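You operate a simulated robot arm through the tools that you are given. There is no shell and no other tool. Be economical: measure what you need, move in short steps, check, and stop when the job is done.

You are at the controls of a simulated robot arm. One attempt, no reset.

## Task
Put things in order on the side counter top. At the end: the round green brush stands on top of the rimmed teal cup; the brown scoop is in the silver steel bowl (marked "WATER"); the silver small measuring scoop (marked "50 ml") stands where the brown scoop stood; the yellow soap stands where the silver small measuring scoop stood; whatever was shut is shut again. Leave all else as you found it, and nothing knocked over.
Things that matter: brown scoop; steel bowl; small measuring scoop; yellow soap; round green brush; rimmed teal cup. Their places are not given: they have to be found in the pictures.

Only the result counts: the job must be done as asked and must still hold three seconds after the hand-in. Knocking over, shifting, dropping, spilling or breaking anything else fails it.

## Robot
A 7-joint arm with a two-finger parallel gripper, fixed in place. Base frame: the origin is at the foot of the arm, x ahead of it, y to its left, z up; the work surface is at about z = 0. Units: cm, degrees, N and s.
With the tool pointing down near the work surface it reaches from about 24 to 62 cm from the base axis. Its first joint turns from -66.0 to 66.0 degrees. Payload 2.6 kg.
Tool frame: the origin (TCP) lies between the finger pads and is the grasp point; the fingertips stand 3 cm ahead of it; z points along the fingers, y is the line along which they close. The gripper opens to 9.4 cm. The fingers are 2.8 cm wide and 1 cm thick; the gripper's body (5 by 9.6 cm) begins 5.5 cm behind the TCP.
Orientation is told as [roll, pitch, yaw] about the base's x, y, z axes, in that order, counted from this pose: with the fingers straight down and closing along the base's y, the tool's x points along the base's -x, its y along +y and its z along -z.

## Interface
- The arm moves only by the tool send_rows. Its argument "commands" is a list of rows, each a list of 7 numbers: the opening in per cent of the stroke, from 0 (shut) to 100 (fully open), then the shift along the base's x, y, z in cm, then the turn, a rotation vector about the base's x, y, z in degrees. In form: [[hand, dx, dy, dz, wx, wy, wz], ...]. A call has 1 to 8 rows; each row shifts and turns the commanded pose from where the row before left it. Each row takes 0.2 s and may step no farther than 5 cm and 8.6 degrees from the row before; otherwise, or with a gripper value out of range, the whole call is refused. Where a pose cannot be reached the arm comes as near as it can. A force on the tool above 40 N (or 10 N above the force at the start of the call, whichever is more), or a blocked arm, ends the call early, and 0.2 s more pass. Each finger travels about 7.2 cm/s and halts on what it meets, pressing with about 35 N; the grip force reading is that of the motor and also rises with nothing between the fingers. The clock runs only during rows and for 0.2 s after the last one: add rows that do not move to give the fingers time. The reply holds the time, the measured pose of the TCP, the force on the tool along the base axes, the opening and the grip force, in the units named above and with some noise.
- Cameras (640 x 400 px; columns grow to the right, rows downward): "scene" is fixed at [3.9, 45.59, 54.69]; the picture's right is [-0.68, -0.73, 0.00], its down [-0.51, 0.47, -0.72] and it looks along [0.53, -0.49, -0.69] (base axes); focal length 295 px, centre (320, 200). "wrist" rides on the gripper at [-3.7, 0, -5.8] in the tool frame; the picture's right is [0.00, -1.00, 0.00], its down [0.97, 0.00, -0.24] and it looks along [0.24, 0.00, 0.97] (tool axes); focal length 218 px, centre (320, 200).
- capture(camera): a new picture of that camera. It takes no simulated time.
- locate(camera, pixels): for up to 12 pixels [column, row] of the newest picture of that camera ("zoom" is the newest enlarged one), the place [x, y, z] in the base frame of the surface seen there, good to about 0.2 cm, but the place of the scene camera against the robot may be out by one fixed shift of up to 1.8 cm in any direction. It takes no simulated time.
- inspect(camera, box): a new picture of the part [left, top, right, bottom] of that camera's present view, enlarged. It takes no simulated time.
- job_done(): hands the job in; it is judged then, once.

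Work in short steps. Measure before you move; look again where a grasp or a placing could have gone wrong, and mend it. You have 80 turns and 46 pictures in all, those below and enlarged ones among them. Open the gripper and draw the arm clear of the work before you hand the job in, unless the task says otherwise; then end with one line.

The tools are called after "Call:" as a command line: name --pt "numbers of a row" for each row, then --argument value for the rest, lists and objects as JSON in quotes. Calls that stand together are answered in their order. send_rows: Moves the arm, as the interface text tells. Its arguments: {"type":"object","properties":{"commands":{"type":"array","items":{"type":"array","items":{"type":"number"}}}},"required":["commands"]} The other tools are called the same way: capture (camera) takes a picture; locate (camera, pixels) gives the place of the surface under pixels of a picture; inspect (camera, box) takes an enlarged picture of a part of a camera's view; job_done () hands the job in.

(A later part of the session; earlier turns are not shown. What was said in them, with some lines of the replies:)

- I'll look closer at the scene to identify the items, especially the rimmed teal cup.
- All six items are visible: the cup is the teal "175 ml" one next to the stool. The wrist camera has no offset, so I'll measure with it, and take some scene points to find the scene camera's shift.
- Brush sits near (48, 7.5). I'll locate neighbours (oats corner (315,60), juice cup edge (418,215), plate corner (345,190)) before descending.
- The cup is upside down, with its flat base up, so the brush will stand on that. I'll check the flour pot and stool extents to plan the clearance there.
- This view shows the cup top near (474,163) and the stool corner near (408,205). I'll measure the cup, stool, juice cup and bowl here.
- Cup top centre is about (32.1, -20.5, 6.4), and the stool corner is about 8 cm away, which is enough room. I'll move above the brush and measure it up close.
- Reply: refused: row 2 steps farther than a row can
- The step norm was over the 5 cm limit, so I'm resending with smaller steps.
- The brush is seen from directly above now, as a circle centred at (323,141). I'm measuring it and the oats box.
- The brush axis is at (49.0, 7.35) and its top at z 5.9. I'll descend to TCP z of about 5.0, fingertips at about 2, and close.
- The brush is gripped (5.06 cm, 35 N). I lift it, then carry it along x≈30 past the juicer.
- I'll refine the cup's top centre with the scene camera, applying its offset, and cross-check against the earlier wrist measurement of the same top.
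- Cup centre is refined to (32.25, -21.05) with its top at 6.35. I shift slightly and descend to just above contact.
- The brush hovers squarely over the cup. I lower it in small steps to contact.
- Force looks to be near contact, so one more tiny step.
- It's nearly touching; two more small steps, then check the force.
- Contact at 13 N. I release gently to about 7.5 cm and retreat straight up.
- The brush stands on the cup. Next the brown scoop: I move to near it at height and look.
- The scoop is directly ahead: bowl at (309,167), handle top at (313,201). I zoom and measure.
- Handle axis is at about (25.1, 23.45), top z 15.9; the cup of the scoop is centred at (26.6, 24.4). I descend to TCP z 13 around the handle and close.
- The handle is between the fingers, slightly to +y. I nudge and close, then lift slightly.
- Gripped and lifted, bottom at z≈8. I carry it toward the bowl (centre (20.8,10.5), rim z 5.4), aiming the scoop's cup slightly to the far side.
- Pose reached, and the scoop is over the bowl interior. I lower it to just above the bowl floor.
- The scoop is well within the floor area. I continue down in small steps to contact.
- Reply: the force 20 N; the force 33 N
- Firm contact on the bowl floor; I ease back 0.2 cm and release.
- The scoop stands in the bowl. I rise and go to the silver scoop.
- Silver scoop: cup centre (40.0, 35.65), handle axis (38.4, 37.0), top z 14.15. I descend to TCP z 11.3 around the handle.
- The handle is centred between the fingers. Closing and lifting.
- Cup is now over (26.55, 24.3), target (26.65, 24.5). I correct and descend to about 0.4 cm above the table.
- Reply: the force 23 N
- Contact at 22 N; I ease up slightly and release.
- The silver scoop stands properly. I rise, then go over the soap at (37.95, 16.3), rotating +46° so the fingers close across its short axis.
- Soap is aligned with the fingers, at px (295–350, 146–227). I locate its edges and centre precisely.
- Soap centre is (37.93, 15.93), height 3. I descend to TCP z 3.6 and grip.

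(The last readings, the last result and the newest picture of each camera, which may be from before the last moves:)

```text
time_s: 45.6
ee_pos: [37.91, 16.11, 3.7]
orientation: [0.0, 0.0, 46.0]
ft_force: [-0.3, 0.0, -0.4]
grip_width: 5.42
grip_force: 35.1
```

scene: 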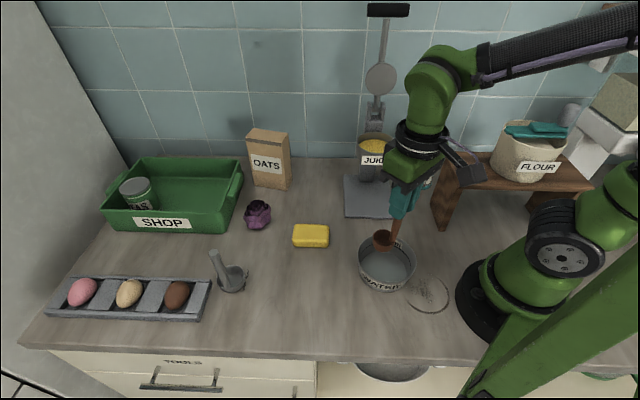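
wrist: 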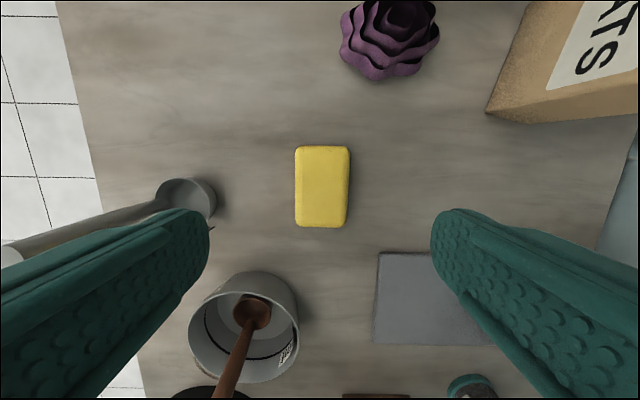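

Soap is gripped (5.42 cm). I lift and carry it to the old silver-scoop place (~(39.9, 35.5), keeping a small gap to the egg tray).

Call:
send_rows --pt "40 0 0 3 0 0 0" --pt "40 0 0 4 0 0 0" --pt "40 0.4 3.9 2 0 0 0" --pt "40 0.4 4 0 0 0 0" --pt "40 0.4 4 0 0 0 0" --pt "40 0.4 4 0 0 0 0" --pt "40 0.35 3.5 0 0 0 0" --pt "40 0 0 0 0 0 0"

Call:
capture --camera "wrist"

```text
time_s: 47.4
ee_pos: [39.49, 35.53, 12.73]
orientation: [0.0, 0.0, 46.1]
ft_force: [0.1, -0.3, -0.7]
grip_width: 5.4
grip_force: 35.2
```

```text
11 pictures are left
```

wrist: 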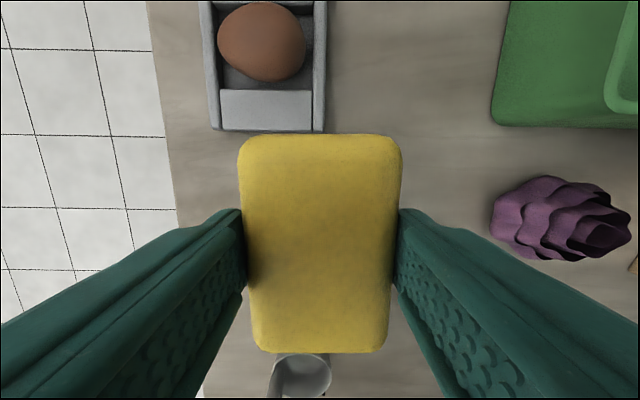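

I check the tray end and the soap's far end positions.

Call:
locate --camera "wrist" --pixels '[[215, 127], [267, 128], [320, 128], [320, 137], [260, 140], [320, 200], [320, 345]]'

```text
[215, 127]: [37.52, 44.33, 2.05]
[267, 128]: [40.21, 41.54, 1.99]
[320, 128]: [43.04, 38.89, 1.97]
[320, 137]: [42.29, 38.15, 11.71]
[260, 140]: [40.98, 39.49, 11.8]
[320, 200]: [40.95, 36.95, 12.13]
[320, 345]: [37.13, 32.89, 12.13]
```

Soap centre (39.7, 35.5), gap to tray ≈0.9 cm. I shift +0.2 in x and lower.

Call:
send_rows --pt "40 0.2 0 -3.5 0 0 0" --pt "40 0 0 -3.5 0 0 0" --pt "40 0 0 -1.6 0 0 0" --pt "40 0 0 0 0 0 0"

Call:
send_rows --pt "40 0 0 -0.2 0 0 0" --pt "40 0 0 0 0 0 0"

Call:
send_rows --pt "40 0 0 -0.1 0 0 0" --pt "40 0 0 0 0 0 0"

```text
time_s: 48.4
ee_pos: [39.76, 35.35, 4.21]
orientation: [-0.1, 0.0, 45.9]
ft_force: [-0.3, 0.2, -0.8]
grip_width: 5.42
grip_force: 35.3
```

```text
time_s: 49.0
ee_pos: [39.85, 35.29, 3.91]
orientation: [0.0, 0.0, 46.0]
ft_force: [-0.5, 0.5, -1.6]
grip_width: 5.4
grip_force: 35.2
```

```text
time_s: 49.6
ee_pos: [39.86, 35.38, 3.84]
orientation: [0.0, 0.1, 46.1]
ft_force: [-1.0, 0.4, -1.3]
grip_width: 5.4
grip_force: 35.0
```

Call:
send_rows --pt "40 0 0 -0.1 0 0 0" --pt "40 0 0 0 0 0 0"

Call:
send_rows --pt "40 0 0 -0.08 0 0 0" --pt "40 0 0 0 0 0 0"

```text
time_s: 50.2
ee_pos: [40.05, 35.35, 3.83]
orientation: [0.0, 0.0, 46.0]
ft_force: [-1.1, -0.4, 6.2]
grip_width: 5.38
grip_force: 35.1
```

```text
time_s: 50.8
ee_pos: [39.98, 35.28, 3.65]
orientation: [0.1, 0.0, 45.9]
ft_force: [-1.3, -0.6, 8.3]
grip_width: 5.41
grip_force: 35.4
```

Contact made. I release, rise straight up, and take a look.

Call:
send_rows --pt "60 0 0 0 0 0 0" --pt "80 0 0 0 0 0 0" --pt "85 0 0 0 0 0 0" --pt "85 0 0 3 0 0 0" --pt "85 0 0 4 0 0 0" --pt "85 0 0 4 0 0 0" --pt "85 0 0 4 0 0 0" --pt "85 0 0 4 0 0 0"

Call:
send_rows --pt "85 0 0 4 0 0 -7.6" --pt "85 0 -4 2 0 0 -7.6" --pt "85 0 -4.5 0 0 0 -7.6" --pt "85 0 -4.5 0 0 0 -7.6" --pt "85 0 -4.5 0 0 0 -7.6" --pt "85 0 -4.5 0 0 0 -7.9" --pt "85 0 0 0 0 0 0"

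Call:
capture --camera "scene"

Call:
inspect --camera "scene" --box '[180, 140, 460, 320]'

```text
time_s: 52.6
ee_pos: [39.94, 35.14, 22.62]
orientation: [0.0, -0.1, 46.0]
ft_force: [0.6, 0.2, 0.9]
grip_width: 7.98
grip_force: 0.1
```

```text
time_s: 54.2
ee_pos: [40.14, 13.04, 28.67]
orientation: [0.0, 0.0, 0.0]
ft_force: [-0.1, -1.3, 0.0]
grip_width: 7.98
grip_force: 0.2
```

```text
10 pictures are left
```

scene: 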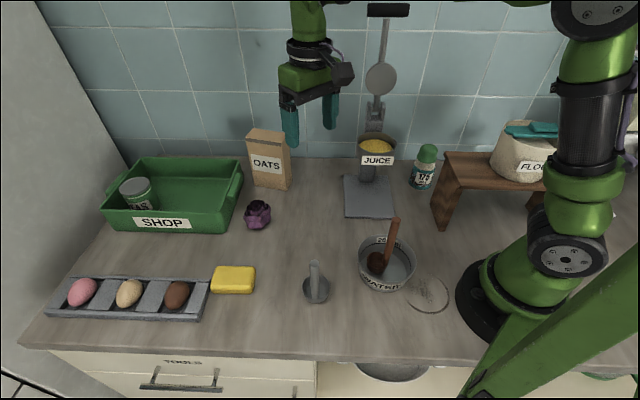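

```text
2.22 times, centred on (320, 230) of scene
```

zoom: 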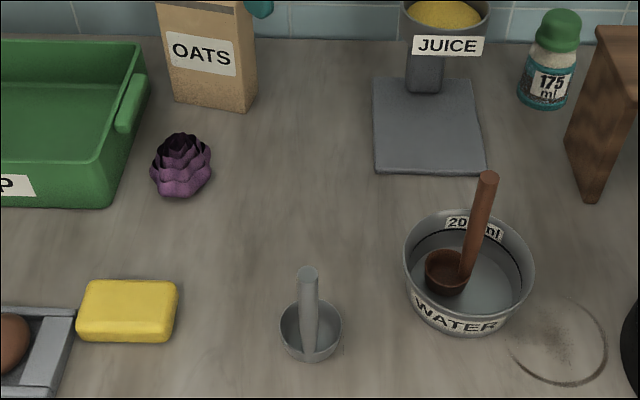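

All four placements look right in the pictures: brush on cup, brown scoop in the bowl, silver scoop at the brown one's old spot, soap at the silver one's old spot. The drawer was never opened, the tray and bowl are where they were, and the arm is clear with the gripper open.

Call:
job_done

```text
The job is handed in.
```

The job is handed in: the green brush stands on the teal cup, the brown scoop is in the WATER bowl, the 50 ml scoop stands where the brown scoop stood, and the soap stands where the 50 ml scoop stood.
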